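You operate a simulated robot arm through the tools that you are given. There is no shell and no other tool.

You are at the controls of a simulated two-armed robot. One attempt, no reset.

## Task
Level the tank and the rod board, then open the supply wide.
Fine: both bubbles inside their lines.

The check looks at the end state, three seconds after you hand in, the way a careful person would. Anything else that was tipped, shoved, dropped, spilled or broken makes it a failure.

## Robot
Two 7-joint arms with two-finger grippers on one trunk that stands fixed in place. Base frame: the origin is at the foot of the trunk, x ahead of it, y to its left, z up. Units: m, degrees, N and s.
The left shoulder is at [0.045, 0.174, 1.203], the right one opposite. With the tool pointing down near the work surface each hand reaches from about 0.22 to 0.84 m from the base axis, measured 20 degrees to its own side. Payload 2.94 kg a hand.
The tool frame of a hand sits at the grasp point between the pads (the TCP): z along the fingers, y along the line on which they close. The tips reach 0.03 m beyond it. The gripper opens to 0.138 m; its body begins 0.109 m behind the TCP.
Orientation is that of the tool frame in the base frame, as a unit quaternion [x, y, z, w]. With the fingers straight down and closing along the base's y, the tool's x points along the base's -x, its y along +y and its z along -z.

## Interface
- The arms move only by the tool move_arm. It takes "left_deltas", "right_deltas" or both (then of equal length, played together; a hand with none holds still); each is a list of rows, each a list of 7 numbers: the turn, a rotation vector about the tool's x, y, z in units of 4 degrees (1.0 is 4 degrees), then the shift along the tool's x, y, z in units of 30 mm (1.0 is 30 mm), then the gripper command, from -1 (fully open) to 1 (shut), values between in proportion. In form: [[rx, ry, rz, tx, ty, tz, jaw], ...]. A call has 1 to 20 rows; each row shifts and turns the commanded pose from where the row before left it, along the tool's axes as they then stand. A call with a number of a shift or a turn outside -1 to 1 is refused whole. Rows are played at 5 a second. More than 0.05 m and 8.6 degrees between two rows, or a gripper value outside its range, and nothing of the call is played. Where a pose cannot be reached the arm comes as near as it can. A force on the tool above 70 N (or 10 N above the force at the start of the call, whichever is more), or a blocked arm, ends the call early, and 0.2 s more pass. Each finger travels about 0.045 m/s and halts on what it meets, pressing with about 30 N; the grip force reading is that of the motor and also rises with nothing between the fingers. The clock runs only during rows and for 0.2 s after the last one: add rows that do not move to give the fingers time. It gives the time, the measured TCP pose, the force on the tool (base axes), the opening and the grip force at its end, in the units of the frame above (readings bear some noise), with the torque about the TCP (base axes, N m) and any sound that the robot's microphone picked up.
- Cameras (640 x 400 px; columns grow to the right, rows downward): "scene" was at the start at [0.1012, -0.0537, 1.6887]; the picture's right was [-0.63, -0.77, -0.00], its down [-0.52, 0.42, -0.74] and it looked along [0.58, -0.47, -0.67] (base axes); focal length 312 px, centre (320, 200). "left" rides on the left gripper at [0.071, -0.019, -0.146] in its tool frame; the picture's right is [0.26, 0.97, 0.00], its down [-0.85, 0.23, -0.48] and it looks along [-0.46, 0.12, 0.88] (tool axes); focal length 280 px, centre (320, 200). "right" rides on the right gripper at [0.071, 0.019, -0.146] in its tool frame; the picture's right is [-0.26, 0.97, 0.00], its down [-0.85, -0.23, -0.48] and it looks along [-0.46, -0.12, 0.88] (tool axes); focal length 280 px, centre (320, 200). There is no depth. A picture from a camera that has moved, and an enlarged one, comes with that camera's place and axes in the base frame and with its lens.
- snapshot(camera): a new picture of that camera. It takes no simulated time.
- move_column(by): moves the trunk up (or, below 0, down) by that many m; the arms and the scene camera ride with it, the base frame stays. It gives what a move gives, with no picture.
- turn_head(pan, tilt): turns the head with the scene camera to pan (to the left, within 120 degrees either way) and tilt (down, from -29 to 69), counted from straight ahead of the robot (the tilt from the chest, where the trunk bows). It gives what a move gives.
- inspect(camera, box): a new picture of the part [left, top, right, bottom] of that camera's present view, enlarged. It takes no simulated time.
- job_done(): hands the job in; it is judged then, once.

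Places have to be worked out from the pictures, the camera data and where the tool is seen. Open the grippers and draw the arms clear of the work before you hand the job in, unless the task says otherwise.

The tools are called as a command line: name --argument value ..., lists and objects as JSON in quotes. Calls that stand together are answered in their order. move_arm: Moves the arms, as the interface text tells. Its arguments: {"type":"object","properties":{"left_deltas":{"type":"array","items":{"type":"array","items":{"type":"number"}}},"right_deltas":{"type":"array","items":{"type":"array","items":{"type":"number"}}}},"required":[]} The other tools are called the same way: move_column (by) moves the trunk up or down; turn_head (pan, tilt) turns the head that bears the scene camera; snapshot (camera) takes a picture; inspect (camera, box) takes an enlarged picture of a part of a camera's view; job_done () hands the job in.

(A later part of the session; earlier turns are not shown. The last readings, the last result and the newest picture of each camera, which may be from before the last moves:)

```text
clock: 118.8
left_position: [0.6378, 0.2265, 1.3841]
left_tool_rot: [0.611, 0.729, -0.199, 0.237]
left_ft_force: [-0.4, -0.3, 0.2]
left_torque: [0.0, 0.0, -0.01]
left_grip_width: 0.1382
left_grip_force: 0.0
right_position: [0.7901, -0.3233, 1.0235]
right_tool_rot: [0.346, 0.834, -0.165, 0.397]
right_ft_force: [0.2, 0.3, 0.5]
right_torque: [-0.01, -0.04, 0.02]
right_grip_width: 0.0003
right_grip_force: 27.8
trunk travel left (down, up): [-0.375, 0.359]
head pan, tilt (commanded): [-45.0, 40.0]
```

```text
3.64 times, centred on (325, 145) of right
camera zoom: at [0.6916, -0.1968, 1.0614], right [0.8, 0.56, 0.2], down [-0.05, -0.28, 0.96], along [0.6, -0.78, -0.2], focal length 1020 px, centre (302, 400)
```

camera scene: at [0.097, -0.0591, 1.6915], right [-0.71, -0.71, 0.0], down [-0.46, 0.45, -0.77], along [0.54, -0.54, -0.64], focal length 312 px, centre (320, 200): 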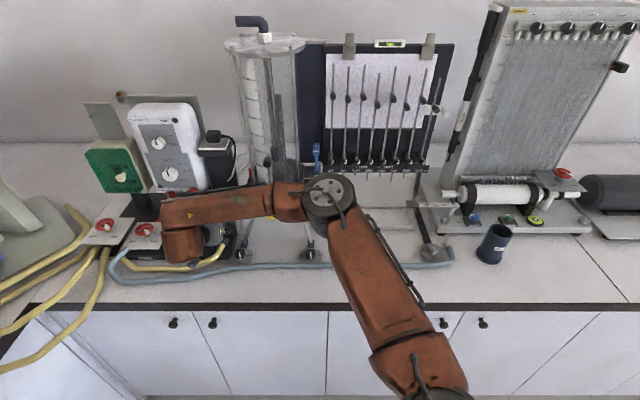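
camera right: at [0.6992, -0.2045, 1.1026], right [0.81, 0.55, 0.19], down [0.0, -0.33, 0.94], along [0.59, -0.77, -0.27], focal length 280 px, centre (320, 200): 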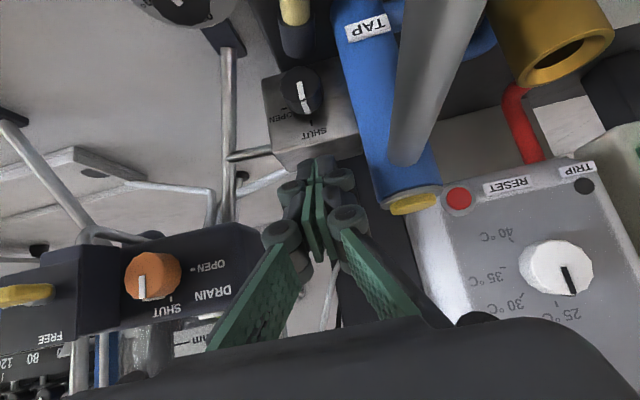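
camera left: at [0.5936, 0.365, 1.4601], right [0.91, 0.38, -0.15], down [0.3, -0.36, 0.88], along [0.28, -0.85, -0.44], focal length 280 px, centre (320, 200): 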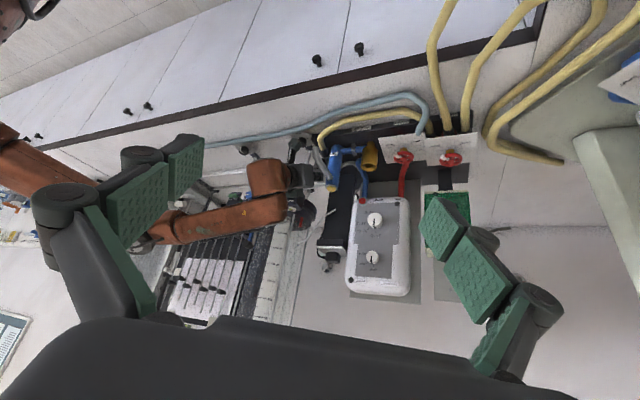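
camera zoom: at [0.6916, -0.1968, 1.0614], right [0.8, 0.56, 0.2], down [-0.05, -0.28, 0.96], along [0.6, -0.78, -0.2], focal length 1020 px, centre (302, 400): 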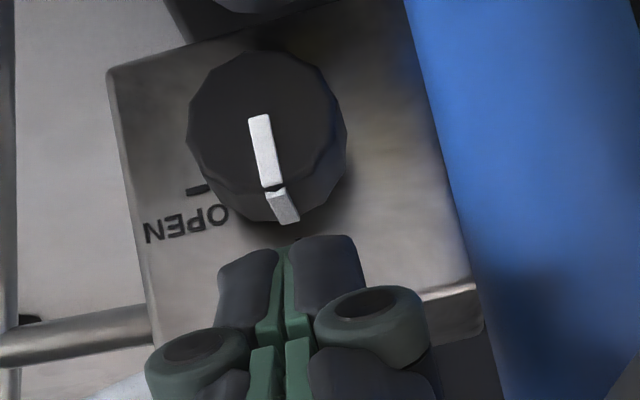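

Aligned: the knob's top is just below the tips. I lower 7 mm and read the force.

move_arm --right_deltas '[[0, 0, 0, 0.13, 0, 0.105, 1], [0, 0, 0, 0.052, 0, 0.042, 1], [0, 0, 0, 0, 0, 0, 1]]'

inspect --camera "right" --box '[250, 90, 400, 200]'

```text
clock: 119.6
left_position: [0.6369, 0.2272, 1.384]
left_tool_rot: [0.611, 0.729, -0.199, 0.236]
left_ft_force: [0.4, -0.5, -0.5]
left_torque: [0.02, 0.0, 0.02]
left_grip_width: 0.1381
left_grip_force: 0.1
right_position: [0.7906, -0.3221, 1.0174]
right_tool_rot: [0.346, 0.833, -0.165, 0.398]
right_ft_force: [0.4, -0.5, 0.8]
right_torque: [-0.02, 0.03, 0.01]
right_grip_width: 0.0002
right_grip_force: 28.6
trunk travel left (down, up): [-0.375, 0.359]
head pan, tilt (commanded): [-45.0, 40.0]
```

```text
3.64 times, centred on (325, 145) of right
camera zoom: at [0.6918, -0.197, 1.0544], right [0.8, 0.56, 0.2], down [-0.05, -0.28, 0.96], along [0.6, -0.78, -0.2], focal length 1020 px, centre (302, 400)
```

zoom: 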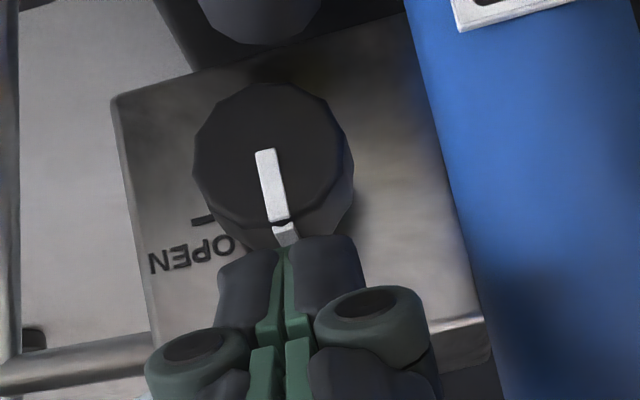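

Still free of contact, now very close. I lower another 2 mm, then 1 mm, checking the force.

move_arm --right_deltas '[[0, 0, 0, 0.052, 0, 0.042, 1], [0, 0, 0, 0, 0, 0, 1]]'

move_arm --right_deltas '[[0, 0, 0, 0.039, 0, 0.0315, 1], [0, 0, 0, 0, 0, 0, 1]]'

inspect --camera "right" --box '[250, 90, 400, 200]'

```text
clock: 120.2
left_position: [0.6372, 0.2273, 1.3846]
left_tool_rot: [0.611, 0.729, -0.199, 0.236]
left_ft_force: [-0.8, -0.3, -0.4]
left_torque: [0.01, -0.02, -0.01]
left_grip_width: 0.1377
left_grip_force: 0.2
right_position: [0.7894, -0.3232, 1.014]
right_tool_rot: [0.346, 0.834, -0.164, 0.398]
right_ft_force: [-0.1, -0.1, -1.1]
right_torque: [-0.01, 0.0, 0.0]
right_grip_width: 0.0
right_grip_force: 28.3
trunk travel left (down, up): [-0.375, 0.359]
head pan, tilt (commanded): [-45.0, 40.0]
```

```text
clock: 120.8
left_position: [0.6371, 0.2275, 1.3845]
left_tool_rot: [0.611, 0.729, -0.198, 0.237]
left_ft_force: [0.3, 0.6, 0.4]
left_torque: [0.01, -0.02, -0.01]
left_grip_width: 0.1379
left_grip_force: 0.0
right_position: [0.7901, -0.3235, 1.0126]
right_tool_rot: [0.346, 0.834, -0.165, 0.398]
right_ft_force: [-0.2, 0.2, 0.0]
right_torque: [-0.02, -0.02, -0.01]
right_grip_width: 0.0
right_grip_force: 27.8
trunk travel left (down, up): [-0.375, 0.359]
head pan, tilt (commanded): [-45.0, 40.0]
```

```text
3.64 times, centred on (325, 145) of right
camera zoom: at [0.6919, -0.1969, 1.0508], right [0.8, 0.56, 0.2], down [-0.05, -0.28, 0.96], along [0.6, -0.78, -0.2], focal length 1020 px, centre (302, 400)
```

zoom: 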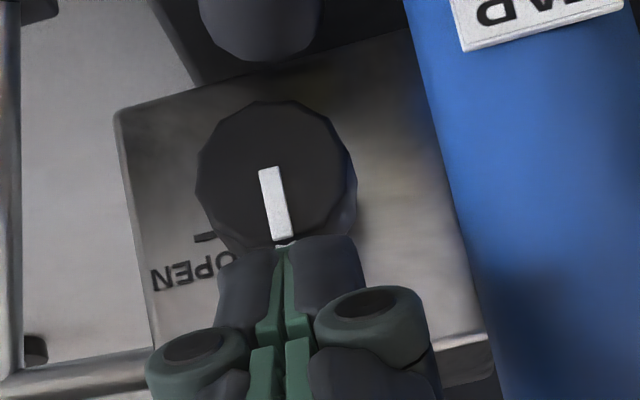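

No contact yet. I continue down in 1.5 mm steps.

move_arm --right_deltas '[[0, 0, 0, 0.039, 0, 0.0315, 1], [0, 0, 0, 0, 0, 0, 1]]'

move_arm --right_deltas '[[0, 0, 0, 0.039, 0, 0.0315, 1], [0, 0, 0, 0, 0, 0, 1]]'

inspect --camera "right" --box '[250, 90, 400, 200]'

```text
clock: 121.4
left_position: [0.6377, 0.2263, 1.3855]
left_tool_rot: [0.611, 0.729, -0.199, 0.237]
left_ft_force: [0.0, 0.1, -0.5]
left_torque: [-0.01, 0.0, -0.02]
left_grip_width: 0.138
left_grip_force: 0.0
right_position: [0.7915, -0.3238, 1.012]
right_tool_rot: [0.346, 0.833, -0.165, 0.398]
right_ft_force: [0.0, -0.4, 0.0]
right_torque: [-0.02, 0.01, -0.03]
right_grip_width: 0.0002
right_grip_force: 28.6
trunk travel left (down, up): [-0.375, 0.359]
head pan, tilt (commanded): [-45.0, 40.0]
```

```text
clock: 122.0
left_position: [0.6374, 0.2266, 1.385]
left_tool_rot: [0.611, 0.729, -0.198, 0.237]
left_ft_force: [0.3, -1.0, 0.0]
left_torque: [-0.03, -0.03, 0.03]
left_grip_width: 0.1382
left_grip_force: 0.1
right_position: [0.7896, -0.3231, 1.0102]
right_tool_rot: [0.347, 0.834, -0.165, 0.397]
right_ft_force: [-1.1, 0.4, -0.3]
right_torque: [-0.01, 0.02, 0.01]
right_grip_width: 0.0
right_grip_force: 28.1
trunk travel left (down, up): [-0.375, 0.359]
head pan, tilt (commanded): [-45.0, 40.0]
```

```text
3.64 times, centred on (325, 145) of right
camera zoom: at [0.6917, -0.197, 1.0478], right [0.8, 0.56, 0.2], down [-0.05, -0.28, 0.96], along [0.6, -0.78, -0.2], focal length 1020 px, centre (302, 400)
```

zoom: 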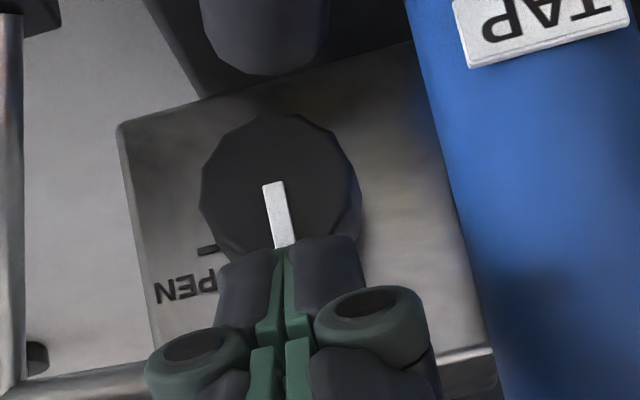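

The tips are in front of the knob rather than over it, so its front must be a few millimetres deeper than estimated. I raise 10 mm, go 9 mm forward, and come down again gradually.

move_arm --right_deltas '[[0, 0, 0, -0.259, 0, -0.21, 1], [0, 0, 0, -0.189, 0, 0.233, 1], [0, 0, 0, 0.155, 0, 0.126, 1], [0, 0, 0, 0, 0, 0, 1]]'

inspect --camera "right" --box '[250, 90, 400, 200]'

move_arm --right_deltas '[[0, 0, 0, 0.039, 0, 0.0315, 1], [0, 0, 0, 0, 0, 0, 1]]'

```text
clock: 123.0
left_position: [0.6368, 0.2273, 1.3844]
left_tool_rot: [0.61, 0.729, -0.199, 0.238]
left_ft_force: [0.9, 0.4, 0.0]
left_torque: [0.02, 0.01, 0.02]
left_grip_width: 0.138
left_grip_force: 0.0
right_position: [0.7972, -0.3288, 1.0135]
right_tool_rot: [0.346, 0.833, -0.165, 0.398]
right_ft_force: [0.1, -0.6, 0.1]
right_torque: [0.02, -0.02, 0.05]
right_grip_width: 0.0001
right_grip_force: 28.4
trunk travel left (down, up): [-0.375, 0.359]
head pan, tilt (commanded): [-45.0, 40.0]
```

```text
3.64 times, centred on (325, 145) of right
camera zoom: at [0.6983, -0.2038, 1.0516], right [0.8, 0.56, 0.2], down [-0.05, -0.28, 0.96], along [0.6, -0.78, -0.2], focal length 1020 px, centre (302, 400)
```

zoom: 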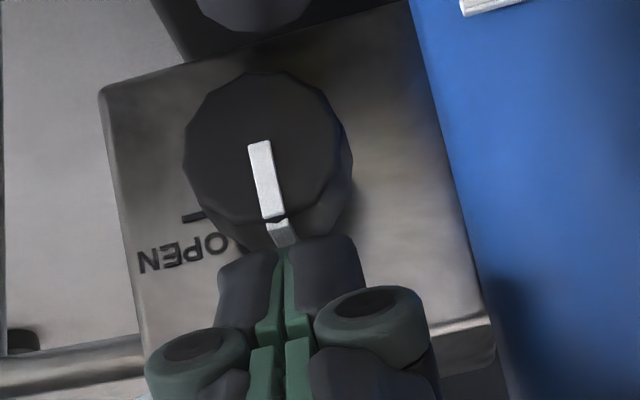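

```text
clock: 123.6
left_position: [0.6375, 0.2272, 1.3836]
left_tool_rot: [0.61, 0.729, -0.198, 0.238]
left_ft_force: [-0.2, 0.5, -0.4]
left_torque: [0.01, 0.03, -0.01]
left_grip_width: 0.1378
left_grip_force: 0.1
right_position: [0.7953, -0.3301, 1.0122]
right_tool_rot: [0.346, 0.834, -0.165, 0.397]
right_ft_force: [0.1, 0.7, -0.1]
right_torque: [0.01, 0.02, 0.02]
right_grip_width: 0.0
right_grip_force: 28.5
trunk travel left (down, up): [-0.375, 0.359]
head pan, tilt (commanded): [-45.0, 40.0]
```

Now the tips are over the knob's top, behind its front rim. I keep lowering in small steps until contact.

move_arm --right_deltas '[[0, 0, 0, 0.039, 0, 0.0315, 1], [0, 0, 0, 0, 0, 0, 1]]'

move_arm --right_deltas '[[0, 0, 0, 0.039, 0, 0.0315, 1], [0, 0, 0, 0, 0, 0, 1]]'

inspect --camera "right" --box '[250, 90, 400, 200]'

```text
clock: 124.2
left_position: [0.6381, 0.227, 1.3847]
left_tool_rot: [0.61, 0.729, -0.198, 0.237]
left_ft_force: [-1.3, 0.4, 0.1]
left_torque: [0.0, 0.06, -0.01]
left_grip_width: 0.138
left_grip_force: 0.1
right_position: [0.796, -0.3287, 1.0113]
right_tool_rot: [0.346, 0.834, -0.164, 0.398]
right_ft_force: [0.8, 0.3, 0.8]
right_torque: [-0.04, -0.07, 0.02]
right_grip_width: 0.0001
right_grip_force: 27.9
trunk travel left (down, up): [-0.375, 0.359]
head pan, tilt (commanded): [-45.0, 40.0]
```

```text
clock: 124.8
left_position: [0.6367, 0.2271, 1.3844]
left_tool_rot: [0.611, 0.729, -0.198, 0.237]
left_ft_force: [-0.1, -0.9, 0.8]
left_torque: [0.02, 0.01, -0.01]
left_grip_width: 0.1382
left_grip_force: 0.0
right_position: [0.7957, -0.3292, 1.0114]
right_tool_rot: [0.347, 0.833, -0.165, 0.398]
right_ft_force: [2.5, -2.5, 9.4]
right_torque: [-0.12, -0.15, -0.01]
right_grip_width: 0.0059
right_grip_force: 28.2
trunk travel left (down, up): [-0.375, 0.359]
head pan, tilt (commanded): [-45.0, 40.0]
```

```text
3.64 times, centred on (325, 145) of right
camera zoom: at [0.698, -0.2033, 1.0486], right [0.8, 0.56, 0.21], down [-0.05, -0.28, 0.96], along [0.6, -0.78, -0.19], focal length 1020 px, centre (302, 400)
```

zoom: 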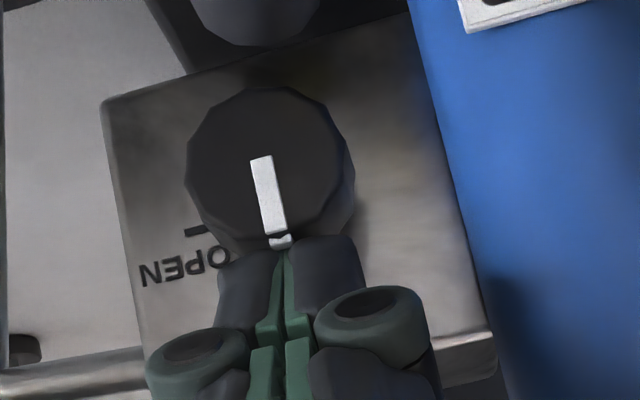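

Contact: 9 N upward, and the pointer's ridge has slipped slightly between the two fingertips, which gives a positive hold on it. I now sweep right along the knob's arc by about 40°.

move_arm --right_deltas '[[0, 0, 0, 0.008, -0.1, 0.006, 1], [0, 0, 0, 0.021, -0.1, 0.017, 1], [0, 0, 0, 0.031, -0.09, 0.025, 1], [0, 0, 0, 0.039, -0.08, 0.0315, 1], [0, 0, 0, 0, 0, 0, 1]]'

inspect --camera "right" --box '[250, 90, 400, 200]'

```text
clock: 126.0
left_position: [0.6357, 0.2272, 1.3858]
left_tool_rot: [0.611, 0.729, -0.198, 0.238]
left_ft_force: [-0.5, 0.8, -0.4]
left_torque: [0.0, 0.01, -0.01]
left_grip_width: 0.1376
left_grip_force: 0.0
right_position: [0.7854, -0.339, 1.0097]
right_tool_rot: [0.348, 0.832, -0.167, 0.399]
right_ft_force: [2.5, 6.4, 22.1]
right_torque: [0.07, -0.43, 0.11]
right_grip_width: 0.0001
right_grip_force: 28.6
trunk travel left (down, up): [-0.375, 0.359]
head pan, tilt (commanded): [-45.0, 40.0]
```

```text
3.64 times, centred on (325, 145) of right
camera zoom: at [0.6875, -0.212, 1.0465], right [0.8, 0.56, 0.2], down [-0.05, -0.28, 0.96], along [0.59, -0.78, -0.19], focal length 1020 px, centre (302, 400)
```

zoom: 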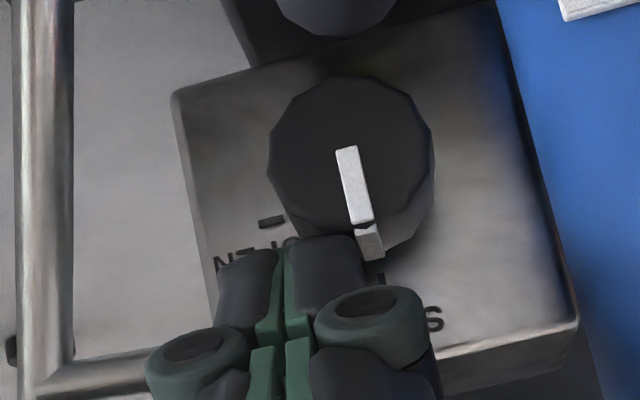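

The pointer did not follow; the smooth fingertips just slid (friction too low). A better hold is the raised pointer itself: straddle it with the slightly opened fingertips right at the knob's rim, pinch it, and rotate the hand about the knob's axis. I lift off, re-centre, pitch to 45° and open to 12 mm.

move_arm --right_deltas '[[0, 0, 0, -0.388, 0, -0.315, 1], [0, 0, 0, -0.129, 0.24, -0.105, 0.826], [0, 1, 0, 0.2, 0.237, -0.25, 0.826], [0, 0.5, 0, 0, 0, 0, 0.826], [0, 0, 0, 0, 0, 0, 0.826]]'

snapshot --camera "right"

inspect --camera "right" --box '[250, 70, 400, 180]'

```text
clock: 127.2
left_position: [0.6371, 0.2278, 1.3841]
left_tool_rot: [0.611, 0.729, -0.199, 0.236]
left_ft_force: [0.6, 0.8, 0.4]
left_torque: [0.03, 0.01, -0.01]
left_grip_width: 0.138
left_grip_force: 0.1
right_position: [0.7931, -0.3196, 1.0255]
right_tool_rot: [0.354, 0.853, -0.147, 0.354]
right_ft_force: [0.6, -0.8, 0.0]
right_torque: [-0.03, 0.05, 0.0]
right_grip_width: 0.0121
right_grip_force: 0.0
trunk travel left (down, up): [-0.375, 0.359]
head pan, tilt (commanded): [-45.0, 40.0]
```

```text
taken
camera right: at [0.6972, -0.1971, 1.0794], right [0.81, 0.55, 0.19], down [0.02, -0.35, 0.94], along [0.58, -0.76, -0.3], focal length 280 px, centre (320, 200)
```

right: 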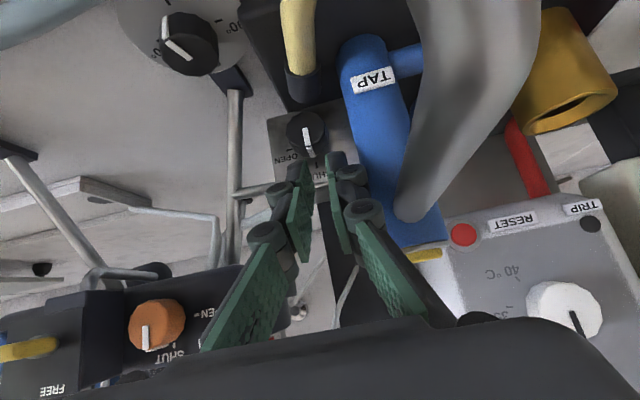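

```text
3.64 times, centred on (325, 125) of right
camera zoom: at [0.6972, -0.1971, 1.0794], right [0.81, 0.55, 0.19], down [0.02, -0.35, 0.94], along [0.58, -0.76, -0.3], focal length 1020 px, centre (302, 473)
```

zoom: 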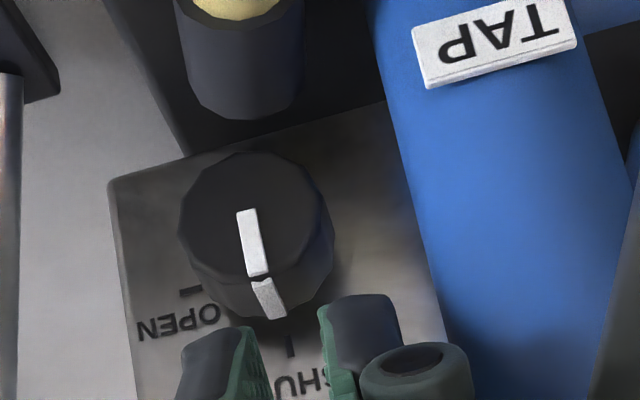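

The pointer's corner at the rim is now clearly visible between the open tips, 4 mm to the right of and below the tool axis. I shift to put it exactly on the tool axis.

move_arm --right_deltas '[[0, 0, 0, 0.26, -0.063, 0, 0.826], [0, 0, 0, 0.26, -0.063, 0, 0.826], [0, 0, 0, 0, 0, 0, 0.826]]'

inspect --camera "right" --box '[250, 90, 400, 200]'

```text
clock: 128.0
left_position: [0.6377, 0.227, 1.3844]
left_tool_rot: [0.611, 0.729, -0.199, 0.237]
left_ft_force: [-0.2, 0.2, -1.0]
left_torque: [-0.03, -0.01, -0.06]
left_grip_width: 0.1381
left_grip_force: 0.1
right_position: [0.7809, -0.3154, 1.0148]
right_tool_rot: [0.354, 0.853, -0.147, 0.353]
right_ft_force: [-0.4, 1.3, 1.0]
right_torque: [0.02, 0.02, 0.01]
right_grip_width: 0.012
right_grip_force: 0.0
trunk travel left (down, up): [-0.375, 0.359]
head pan, tilt (commanded): [-45.0, 40.0]
```

```text
3.64 times, centred on (325, 145) of right
camera zoom: at [0.6863, -0.1926, 1.0687], right [0.81, 0.55, 0.19], down [0.02, -0.35, 0.94], along [0.58, -0.76, -0.3], focal length 1020 px, centre (302, 400)
```

zoom: 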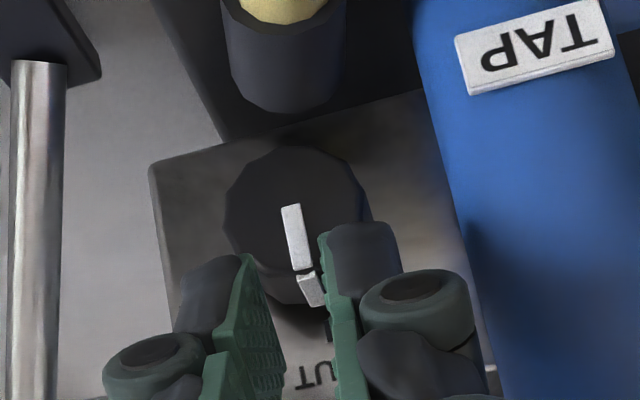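

The pointer's corner is exactly on the tool axis between the pads. I advance 10 mm, then step until contact.

move_arm --right_deltas '[[0, 0, 0, 0, 0, 0.2, 0.826], [0, 0, 0, 0, 0, 0.15, 0.826], [0, 0, 0, 0, 0, 0, 0.826]]'

inspect --camera "right" --box '[250, 90, 400, 200]'

move_arm --right_deltas '[[0, 0, 0, 0, 0, 0.06, 0.826], [0, 0, 0, 0, 0, 0, 0.826]]'

```text
clock: 128.8
left_position: [0.6369, 0.2269, 1.3845]
left_tool_rot: [0.611, 0.729, -0.198, 0.237]
left_ft_force: [-0.5, 0.5, 0.6]
left_torque: [0.01, -0.02, 0.0]
left_grip_width: 0.1381
left_grip_force: 0.1
right_position: [0.7883, -0.3205, 1.0078]
right_tool_rot: [0.354, 0.854, -0.146, 0.353]
right_ft_force: [0.1, 1.1, 1.1]
right_torque: [0.0, 0.01, 0.0]
right_grip_width: 0.012
right_grip_force: 0.0
trunk travel left (down, up): [-0.375, 0.359]
head pan, tilt (commanded): [-45.0, 40.0]
```

```text
3.64 times, centred on (325, 145) of right
camera zoom: at [0.692, -0.1979, 1.061], right [0.81, 0.55, 0.19], down [0.02, -0.35, 0.94], along [0.58, -0.76, -0.3], focal length 1020 px, centre (302, 400)
```

zoom: 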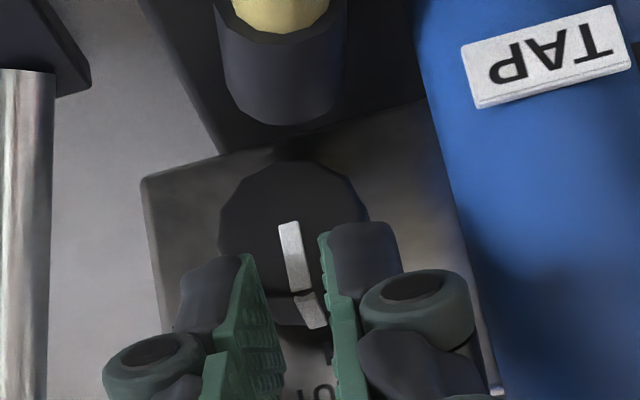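

```text
clock: 129.4
left_position: [0.6385, 0.2268, 1.3842]
left_tool_rot: [0.611, 0.729, -0.199, 0.237]
left_ft_force: [-0.2, -0.1, 0.1]
left_torque: [0.05, -0.02, -0.02]
left_grip_width: 0.138
left_grip_force: 0.0
right_position: [0.7875, -0.3205, 1.0062]
right_tool_rot: [0.353, 0.854, -0.146, 0.354]
right_ft_force: [-0.3, 0.0, 0.5]
right_torque: [-0.06, 0.02, -0.02]
right_grip_width: 0.0123
right_grip_force: 0.0
trunk travel left (down, up): [-0.375, 0.359]
head pan, tilt (commanded): [-45.0, 40.0]
```

Still aligned and no contact. I continue in 1.5 mm steps.

move_arm --right_deltas '[[0, 0, 0, 0, 0, 0.05, 0.826], [0, 0, 0, 0, 0, 0, 0.826]]'

move_arm --right_deltas '[[0, 0, 0, 0, 0, 0.05, 0.826], [0, 0, 0, 0, 0, 0, 0.826]]'

inspect --camera "right" --box '[250, 90, 400, 200]'

```text
clock: 130.0
left_position: [0.6378, 0.228, 1.3853]
left_tool_rot: [0.611, 0.729, -0.198, 0.237]
left_ft_force: [-0.1, 0.6, -0.3]
left_torque: [-0.01, -0.03, 0.02]
left_grip_width: 0.1381
left_grip_force: 0.1
right_position: [0.7886, -0.3224, 1.0043]
right_tool_rot: [0.354, 0.853, -0.146, 0.355]
right_ft_force: [-1.3, 0.4, 1.4]
right_torque: [-0.02, 0.02, 0.03]
right_grip_width: 0.0119
right_grip_force: 0.1
trunk travel left (down, up): [-0.375, 0.359]
head pan, tilt (commanded): [-45.0, 40.0]
```

```text
clock: 130.6
left_position: [0.637, 0.2277, 1.3854]
left_tool_rot: [0.61, 0.729, -0.199, 0.238]
left_ft_force: [-0.3, -0.8, -0.6]
left_torque: [-0.03, 0.02, -0.01]
left_grip_width: 0.138
left_grip_force: 0.1
right_position: [0.7892, -0.3223, 1.0043]
right_tool_rot: [0.355, 0.853, -0.146, 0.353]
right_ft_force: [-3.8, 2.9, 7.0]
right_torque: [-0.02, 0.0, 0.06]
right_grip_width: 0.0111
right_grip_force: 0.1
trunk travel left (down, up): [-0.375, 0.359]
head pan, tilt (commanded): [-45.0, 40.0]
```

```text
3.64 times, centred on (325, 145) of right
camera zoom: at [0.6933, -0.1991, 1.0589], right [0.81, 0.55, 0.19], down [0.02, -0.35, 0.94], along [0.58, -0.76, -0.3], focal length 1020 px, centre (302, 400)
```

zoom: 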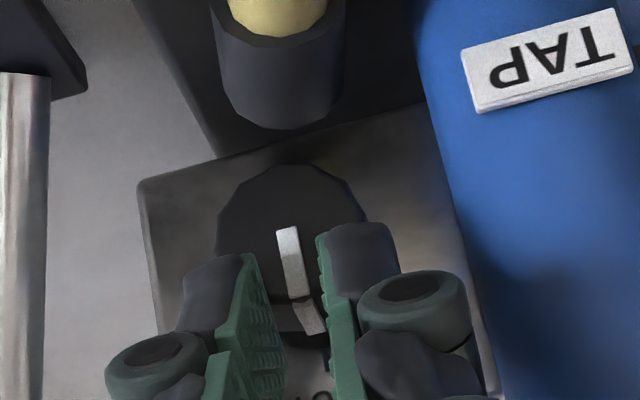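

Contact at the rim with 8.5 N along the tool axis, exactly where predicted. Now I close the fingers on the pointer's ridge.

move_arm --right_deltas '[[0, 0, 0, 0, 0, 0, 1], [0, 0, 0, 0, 0, 0, 1], [0, 0, 0, 0, 0, 0, 1]]'

inspect --camera "right" --box '[250, 90, 400, 200]'

```text
clock: 131.4
left_position: [0.6363, 0.2275, 1.384]
left_tool_rot: [0.61, 0.729, -0.199, 0.237]
left_ft_force: [0.2, -0.5, -0.1]
left_torque: [-0.03, -0.01, 0.01]
left_grip_width: 0.138
left_grip_force: 0.1
right_position: [0.7887, -0.3237, 1.0045]
right_tool_rot: [0.354, 0.854, -0.145, 0.354]
right_ft_force: [-1.4, 3.4, 4.7]
right_torque: [0.03, -0.06, 0.04]
right_grip_width: 0.0063
right_grip_force: 28.6
trunk travel left (down, up): [-0.375, 0.359]
head pan, tilt (commanded): [-45.0, 40.0]
```

```text
3.64 times, centred on (325, 145) of right
camera zoom: at [0.6935, -0.1991, 1.0582], right [0.81, 0.55, 0.19], down [0.02, -0.35, 0.94], along [0.58, -0.76, -0.3], focal length 1020 px, centre (302, 400)
```

zoom: 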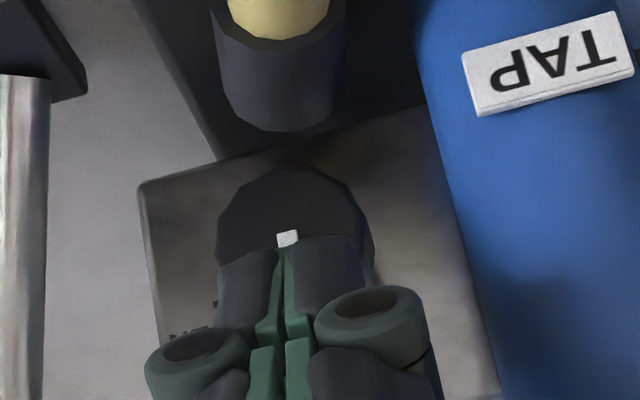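

The ridge is gripped (6.3 mm between pads). I rotate the hand 16° clockwise about the knob's axis and check the pointer.

move_arm --right_deltas '[[-0.707, 0, 0.707, 0, -0.086, 0, 1], [-0.707, 0, 0.707, 0, -0.086, 0, 1], [-0.707, 0, 0.707, 0, -0.086, 0, 1], [-0.707, 0, 0.707, 0, -0.086, 0, 1], [0, 0, 0, 0, 0, 0, 1]]'

inspect --camera "right" --box '[250, 90, 400, 200]'

```text
clock: 132.6
left_position: [0.6373, 0.2277, 1.3844]
left_tool_rot: [0.611, 0.729, -0.198, 0.236]
left_ft_force: [-0.3, -0.5, -0.1]
left_torque: [-0.03, -0.04, -0.03]
left_grip_width: 0.138
left_grip_force: 0.0
right_position: [0.7814, -0.3292, 1.0031]
right_tool_rot: [0.4, 0.824, -0.026, 0.4]
right_ft_force: [-2.7, 2.5, 2.6]
right_torque: [0.05, 0.01, 0.02]
right_grip_width: 0.006
right_grip_force: 28.0
trunk travel left (down, up): [-0.375, 0.359]
head pan, tilt (commanded): [-45.0, 40.0]
```

```text
3.64 times, centred on (325, 145) of right
camera zoom: at [0.6756, -0.2183, 1.0604], right [0.75, 0.49, 0.45], down [-0.15, -0.53, 0.84], along [0.64, -0.7, -0.32], focal length 1020 px, centre (302, 400)
```

zoom: 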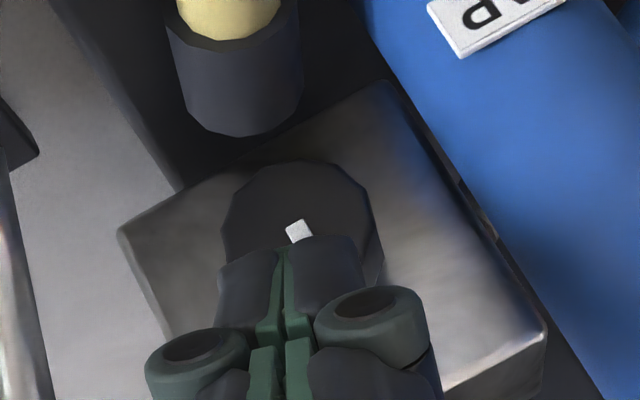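

I need to see whether the pointer followed; I look closer from both cameras.

inspect --camera "right" --box '[295, 120, 361, 165]'

inspect --camera "scene" --box '[200, 195, 260, 260]'

inspect --camera "left" --box '[280, 120, 350, 170]'

```text
8.89 times, centred on (328, 142) of right
camera zoom: at [0.6756, -0.2183, 1.0604], right [0.75, 0.49, 0.45], down [-0.15, -0.53, 0.84], along [0.64, -0.7, -0.32], focal length 2492 px, centre (249, 711)
```

zoom: 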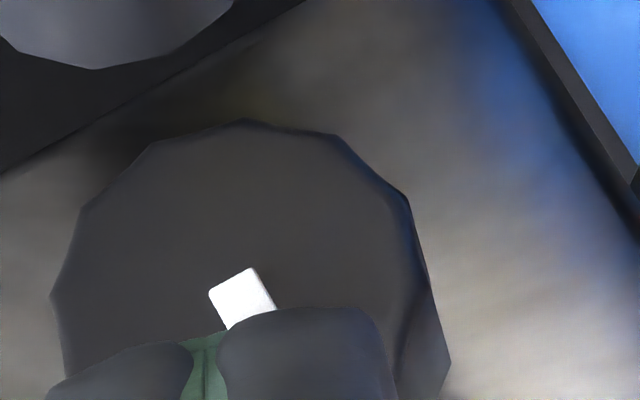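

```text
6.15 times, centred on (230, 228) of scene
camera zoom: at [0.0956, -0.0582, 1.6917], right [-0.71, -0.71, 0.0], down [-0.45, 0.45, -0.77], along [0.54, -0.54, -0.64], focal length 1922 px, centre (874, 31)
```

zoom: 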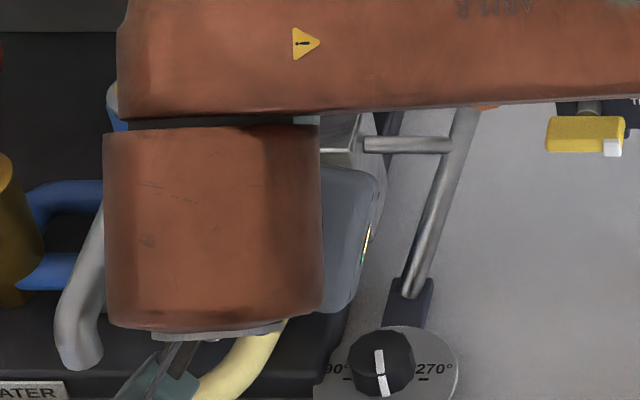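

```text
8.00 times, centred on (315, 145) of left
camera zoom: at [0.5925, 0.3658, 1.4604], right [0.91, 0.38, -0.15], down [0.3, -0.36, 0.88], along [0.28, -0.85, -0.44], focal length 2243 px, centre (360, 640)
```

zoom: 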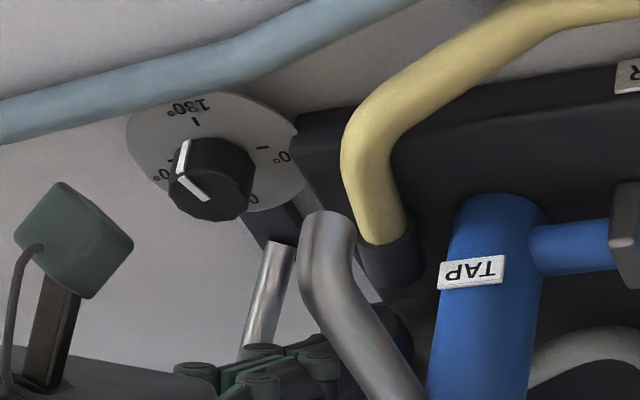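

The pointer stayed at SHUT: the ridge pinch slipped too. Re-measuring the clearances, coming in from the upper right (hand leaning 30° to the right, 45° tilt) two fingers do fit around the knob, one upper-left and one lower-right, clear of TAP, spout and collar. I retreat 3 cm and lean the hand to 30° with a 36 mm opening.

move_arm --right_deltas '[[0, 0, 0, 0, 0, -0.5, 1], [0, 0, 0, 0, 0, -0.7, 0.478], [-0.707, 0, 0.707, 0, 0, 0, 0.478], [-0.707, 0, 0.707, 0, 0, 0, 0.478], [-0.707, 0, 0.707, 0, 0, 0, 0.478], [-0.354, 0, 0.354, 0, 0, 0, 0.478], [0, 0, 0, 0, 0, 0, 0.478]]'

snapshot --camera "right"

inspect --camera "right" --box '[240, 80, 400, 200]'

```text
clock: 134.2
left_position: [0.6382, 0.2269, 1.3843]
left_tool_rot: [0.611, 0.729, -0.199, 0.237]
left_ft_force: [0.0, -0.1, 1.3]
left_torque: [0.01, 0.01, 0.03]
left_grip_width: 0.138
left_grip_force: 0.2
right_position: [0.759, -0.3174, 1.0273]
right_tool_rot: [0.434, 0.786, 0.08, 0.433]
right_ft_force: [0.0, -0.2, 0.1]
right_torque: [0.01, 0.0, 0.0]
right_grip_width: 0.0361
right_grip_force: 0.1
trunk travel left (down, up): [-0.375, 0.359]
head pan, tilt (commanded): [-45.0, 40.0]
```

```text
taken
camera right: at [0.6432, -0.2146, 1.0839], right [0.66, 0.39, 0.64], down [-0.29, -0.66, 0.69], along [0.7, -0.64, -0.32], focal length 280 px, centre (320, 200)
```

right: 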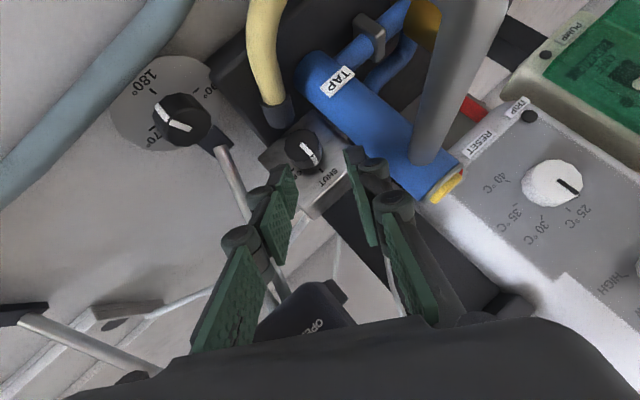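

```text
3.33 times, centred on (320, 140) of right
camera zoom: at [0.6432, -0.2146, 1.0839], right [0.66, 0.39, 0.64], down [-0.29, -0.66, 0.69], along [0.7, -0.64, -0.32], focal length 935 px, centre (320, 400)
```

zoom: 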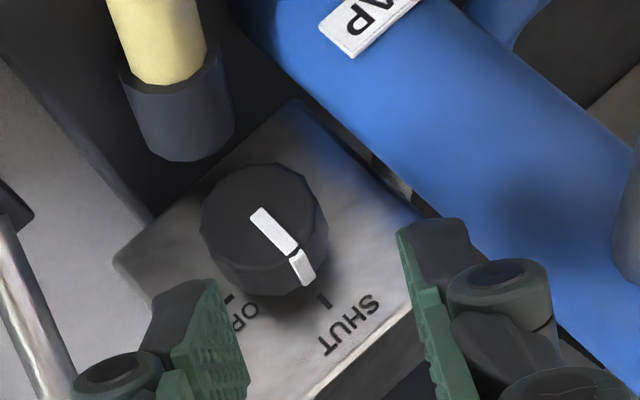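

The view matches my model within 2 mm. With a lean of about 42° the upper-left finger clears the TAP column by 2–3 mm, so I lean 12° more and shift to a pre-grasp 4.5 cm back on the knob's line.

move_arm --right_deltas '[[-0.707, 0, 0.707, 0, 0, 0, 0.478], [-0.707, 0, 0.707, 0, 0, 0, 0.478], [-0.707, 0, 0.707, 0, 0, 0, 0.478], [0, 0, 0, 0, -0.44, 0.09, 0.478], [0, 0, 0, 0, -0.44, 0.09, 0.478], [0, 0, 0, 0, 0, 0, 0.478]]'

snapshot --camera "right"

inspect --camera "right" --box '[240, 80, 400, 200]'

```text
clock: 135.6
left_position: [0.6386, 0.2287, 1.3846]
left_tool_rot: [0.611, 0.729, -0.199, 0.237]
left_ft_force: [-1.2, 0.8, -0.4]
left_torque: [-0.03, 0.03, -0.02]
left_grip_width: 0.1383
left_grip_force: 0.0
right_position: [0.7492, -0.3327, 1.0066]
right_tool_rot: [0.457, 0.744, 0.169, 0.457]
right_ft_force: [-0.4, -0.7, 0.2]
right_torque: [-0.02, 0.02, 0.02]
right_grip_width: 0.0359
right_grip_force: 0.1
trunk travel left (down, up): [-0.375, 0.359]
head pan, tilt (commanded): [-45.0, 40.0]
```

```text
taken
camera right: at [0.6262, -0.238, 1.06], right [0.55, 0.29, 0.78], down [-0.38, -0.75, 0.54], along [0.74, -0.59, -0.3], focal length 280 px, centre (320, 200)
```

right: 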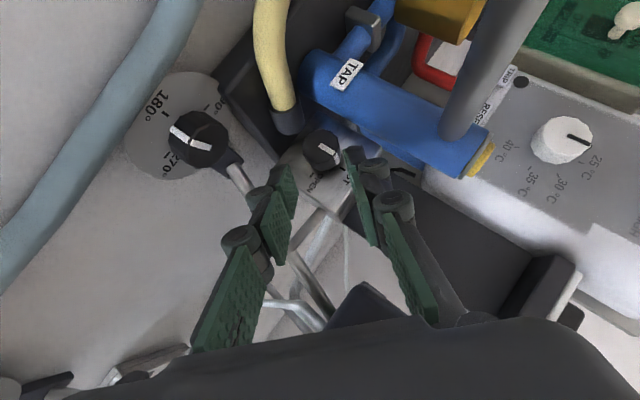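

```text
3.33 times, centred on (320, 140) of right
camera zoom: at [0.6262, -0.238, 1.06], right [0.55, 0.29, 0.78], down [-0.38, -0.75, 0.54], along [0.74, -0.59, -0.3], focal length 935 px, centre (320, 400)
```

zoom: 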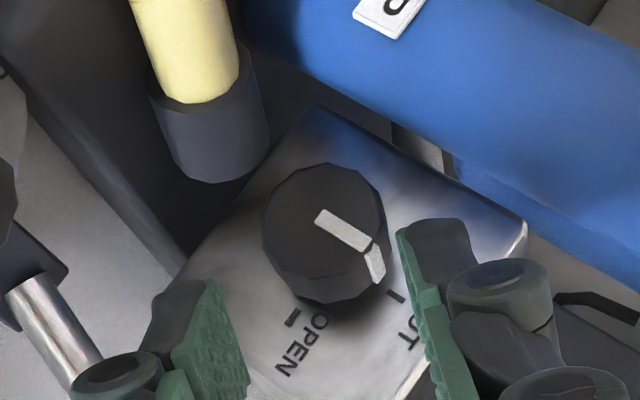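

Well centred, but the finger's near corner would just graze TAP at this lean. I lean further to 54°, which gives several millimetres of clearance, and re-centre.

move_arm --right_deltas '[[-0.707, 0, 0.707, 0, 0, 0, 0.493], [-0.707, 0, 0.707, 0, 0, 0, 0.493], [-0.707, 0, 0.707, 0, 0, 0, 0.493], [0, 0, 0, -0.07, -0.35, -0.07, 0.493], [0, 0, 0, 0, 0, 0, 0.493]]'

inspect --camera "right" --box '[240, 80, 400, 200]'

snapshot --camera "scene"

```text
clock: 136.8
left_position: [0.6373, 0.2282, 1.3849]
left_tool_rot: [0.611, 0.729, -0.198, 0.237]
left_ft_force: [0.5, 0.0, 0.3]
left_torque: [0.01, -0.01, -0.02]
left_grip_width: 0.1381
left_grip_force: 0.1
right_position: [0.7439, -0.3379, 0.9987]
right_tool_rot: [0.477, 0.693, 0.257, 0.475]
right_ft_force: [0.7, -0.1, 0.8]
right_torque: [0.02, -0.03, 0.02]
right_grip_width: 0.0353
right_grip_force: 0.1
trunk travel left (down, up): [-0.375, 0.359]
head pan, tilt (commanded): [-45.0, 40.0]
```

```text
3.33 times, centred on (320, 140) of right
camera zoom: at [0.6123, -0.2512, 1.0476], right [0.43, 0.16, 0.89], down [-0.45, -0.82, 0.36], along [0.79, -0.55, -0.28], focal length 935 px, centre (320, 400)
```

zoom: 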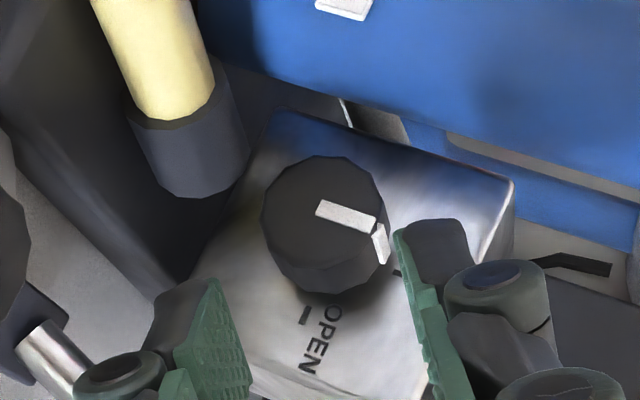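

```text
taken
camera scene: at [0.0968, -0.0589, 1.6916], right [-0.71, -0.71, 0.0], down [-0.46, 0.45, -0.77], along [0.54, -0.54, -0.64], focal length 312 px, centre (320, 200)
```

scene: 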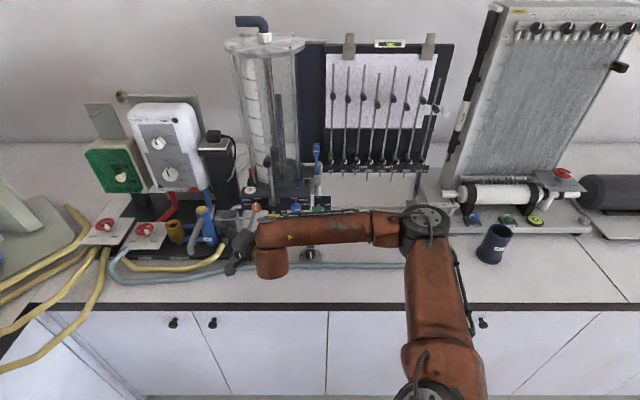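

Centred again with more clearance to TAP. I advance 30 mm along the tool axis and check.

move_arm --right_deltas '[[0, 0, 0, 0, 0, 0.5, 0.493], [0, 0, 0, 0, 0, 0.5, 0.493], [0, 0, 0, 0, 0, 0, 0.493]]'

inspect --camera "right" --box '[240, 80, 400, 200]'

```text
clock: 137.6
left_position: [0.6375, 0.2271, 1.3854]
left_tool_rot: [0.61, 0.729, -0.198, 0.237]
left_ft_force: [0.1, 0.7, 0.3]
left_torque: [0.04, -0.01, 0.03]
left_grip_width: 0.1381
left_grip_force: 0.1
right_position: [0.77, -0.341, 0.9871]
right_tool_rot: [0.476, 0.693, 0.257, 0.476]
right_ft_force: [0.2, 0.4, -0.2]
right_torque: [-0.01, 0.01, 0.0]
right_grip_width: 0.0351
right_grip_force: 0.2
trunk travel left (down, up): [-0.375, 0.359]
head pan, tilt (commanded): [-45.0, 40.0]
```

```text
3.33 times, centred on (320, 140) of right
camera zoom: at [0.6392, -0.2542, 1.0355], right [0.43, 0.16, 0.89], down [-0.45, -0.82, 0.36], along [0.79, -0.55, -0.28], focal length 935 px, centre (320, 400)
```

zoom: 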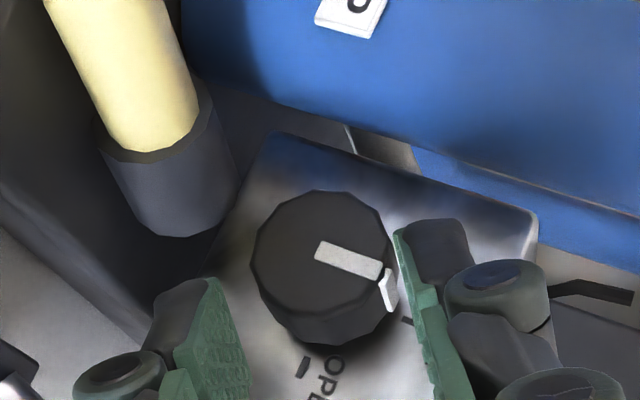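

Clear so far. I advance the last 15 mm in two steps.

move_arm --right_deltas '[[0, 0, 0, 0, 0, 0.27, 0.493], [0, 0, 0, 0, 0, 0, 0.493]]'

inspect --camera "right" --box '[240, 80, 400, 200]'

move_arm --right_deltas '[[0, 0, 0, 0, 0, 0.13, 0.493], [0, 0, 0, 0, 0, 0, 0.493]]'

inspect --camera "right" --box '[240, 80, 400, 200]'

```text
clock: 138.2
left_position: [0.6384, 0.2275, 1.3836]
left_tool_rot: [0.611, 0.729, -0.198, 0.237]
left_ft_force: [0.0, -1.0, -0.3]
left_torque: [-0.02, -0.04, -0.01]
left_grip_width: 0.1378
left_grip_force: 0.1
right_position: [0.7777, -0.3411, 0.9844]
right_tool_rot: [0.477, 0.693, 0.257, 0.476]
right_ft_force: [0.3, -0.1, 0.5]
right_torque: [0.02, 0.0, 0.01]
right_grip_width: 0.0351
right_grip_force: 0.0
trunk travel left (down, up): [-0.375, 0.359]
head pan, tilt (commanded): [-45.0, 40.0]
```

```text
3.33 times, centred on (320, 140) of right
camera zoom: at [0.6465, -0.2547, 1.0324], right [0.43, 0.16, 0.89], down [-0.45, -0.82, 0.36], along [0.79, -0.55, -0.28], focal length 935 px, centre (320, 400)
```

zoom: 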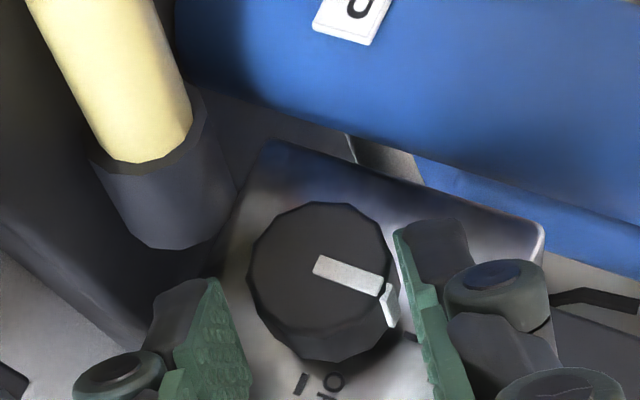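

```text
clock: 138.8
left_position: [0.6386, 0.2268, 1.3847]
left_tool_rot: [0.61, 0.729, -0.198, 0.237]
left_ft_force: [-0.4, -0.6, -0.6]
left_torque: [-0.01, -0.01, -0.02]
left_grip_width: 0.1379
left_grip_force: 0.0
right_position: [0.781, -0.3406, 0.9834]
right_tool_rot: [0.477, 0.693, 0.257, 0.475]
right_ft_force: [-0.1, -0.4, 0.8]
right_torque: [-0.01, -0.01, -0.01]
right_grip_width: 0.035
right_grip_force: 0.0
trunk travel left (down, up): [-0.375, 0.359]
head pan, tilt (commanded): [-45.0, 40.0]
```

```text
3.33 times, centred on (320, 140) of right
camera zoom: at [0.6498, -0.2547, 1.0301], right [0.43, 0.16, 0.89], down [-0.45, -0.82, 0.36], along [0.79, -0.55, -0.28], focal length 935 px, centre (320, 400)
```

zoom: 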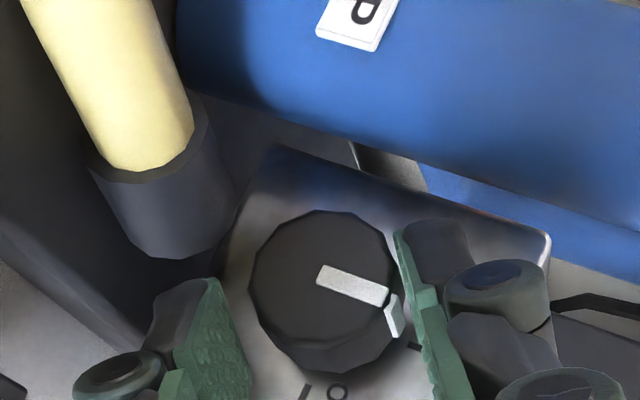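

The knob is centred between the pads with no contact. I go 4 mm deeper and close the gripper.

move_arm --right_deltas '[[0, 0, 0, 0, 0, 0.14, 0.493], [0, 0, 0, 0, 0, 0, 0.493]]'

move_arm --right_deltas '[[0, 0, 0, 0, 0, 0, 1], [0, 0, 0, 0, 0, 0, 1], [0, 0, 0, 0, 0, 0, 1]]'

inspect --camera "right" --box '[240, 80, 400, 200]'

```text
clock: 139.4
left_position: [0.6382, 0.2265, 1.3843]
left_tool_rot: [0.611, 0.729, -0.199, 0.237]
left_ft_force: [-0.3, 0.0, 0.8]
left_torque: [-0.03, 0.0, -0.02]
left_grip_width: 0.1379
left_grip_force: 0.0
right_position: [0.7848, -0.3419, 0.9808]
right_tool_rot: [0.476, 0.694, 0.257, 0.476]
right_ft_force: [0.7, -0.2, -0.8]
right_torque: [-0.03, -0.01, -0.02]
right_grip_width: 0.0349
right_grip_force: 0.1
trunk travel left (down, up): [-0.375, 0.359]
head pan, tilt (commanded): [-45.0, 40.0]
```

```text
clock: 140.2
left_position: [0.6376, 0.2263, 1.3851]
left_tool_rot: [0.611, 0.729, -0.199, 0.236]
left_ft_force: [0.0, 0.2, -0.2]
left_torque: [0.03, 0.02, -0.01]
left_grip_width: 0.138
left_grip_force: 0.2
right_position: [0.7847, -0.3406, 0.9814]
right_tool_rot: [0.476, 0.693, 0.258, 0.476]
right_ft_force: [9.0, 2.4, 6.4]
right_torque: [0.0, -0.2, 0.29]
right_grip_width: 0.028
right_grip_force: 45.1
trunk travel left (down, up): [-0.375, 0.359]
head pan, tilt (commanded): [-45.0, 40.0]
```

```text
3.33 times, centred on (320, 140) of right
camera zoom: at [0.6544, -0.2544, 1.0299], right [0.42, 0.16, 0.89], down [-0.45, -0.82, 0.36], along [0.79, -0.55, -0.27], focal length 935 px, centre (320, 400)
```

zoom: 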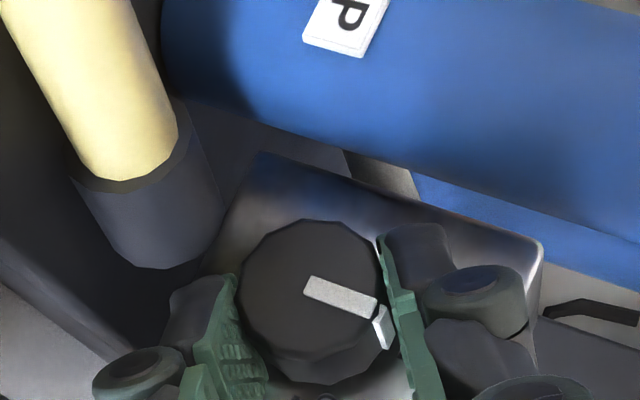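

Gripped at 28 mm with 45 N. I centre by 1 mm and rotate the hand 12° clockwise about the knob's axis to see whether it turns.

move_arm --right_deltas '[[0, 0, 0, 0, 0.04, 0, 1], [-0.707, 0, 0.707, 0, -0.049, 0, 1], [-0.707, 0, 0.707, 0, -0.049, 0, 1], [-0.707, 0, 0.707, 0, -0.049, 0, 1], [0, 0, 0, 0, 0, 0, 1]]'

inspect --camera "right" --box '[240, 80, 400, 200]'

```text
clock: 141.4
left_position: [0.6367, 0.2236, 1.3857]
left_tool_rot: [0.61, 0.73, -0.197, 0.236]
left_ft_force: [0.3, 0.5, -0.4]
left_torque: [-0.05, 0.03, 0.0]
left_grip_width: 0.1378
left_grip_force: 0.1
right_position: [0.7865, -0.3335, 0.9754]
right_tool_rot: [0.484, 0.65, 0.331, 0.483]
right_ft_force: [-20.2, -35.8, -8.0]
right_torque: [-0.1, 0.24, -1.17]
right_grip_width: 0.0279
right_grip_force: 45.0
right hand out of reach, approached as far as the arm can: row 4
trunk travel left (down, up): [-0.375, 0.359]
head pan, tilt (commanded): [-45.0, 40.0]
```

```text
3.33 times, centred on (320, 140) of right
camera zoom: at [0.6494, -0.2542, 1.0182], right [0.31, 0.05, 0.95], down [-0.47, -0.86, 0.2], along [0.83, -0.51, -0.25], focal length 935 px, centre (320, 400)
```

zoom: 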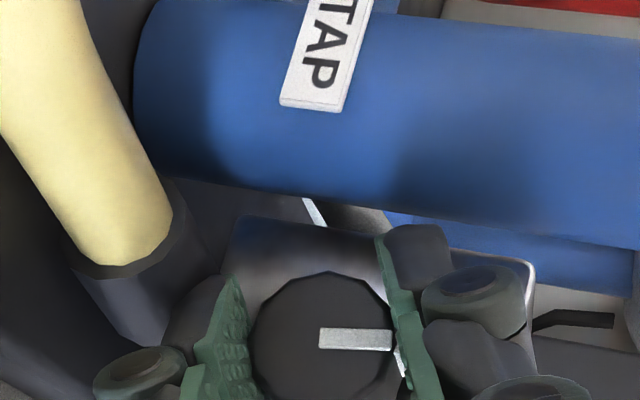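

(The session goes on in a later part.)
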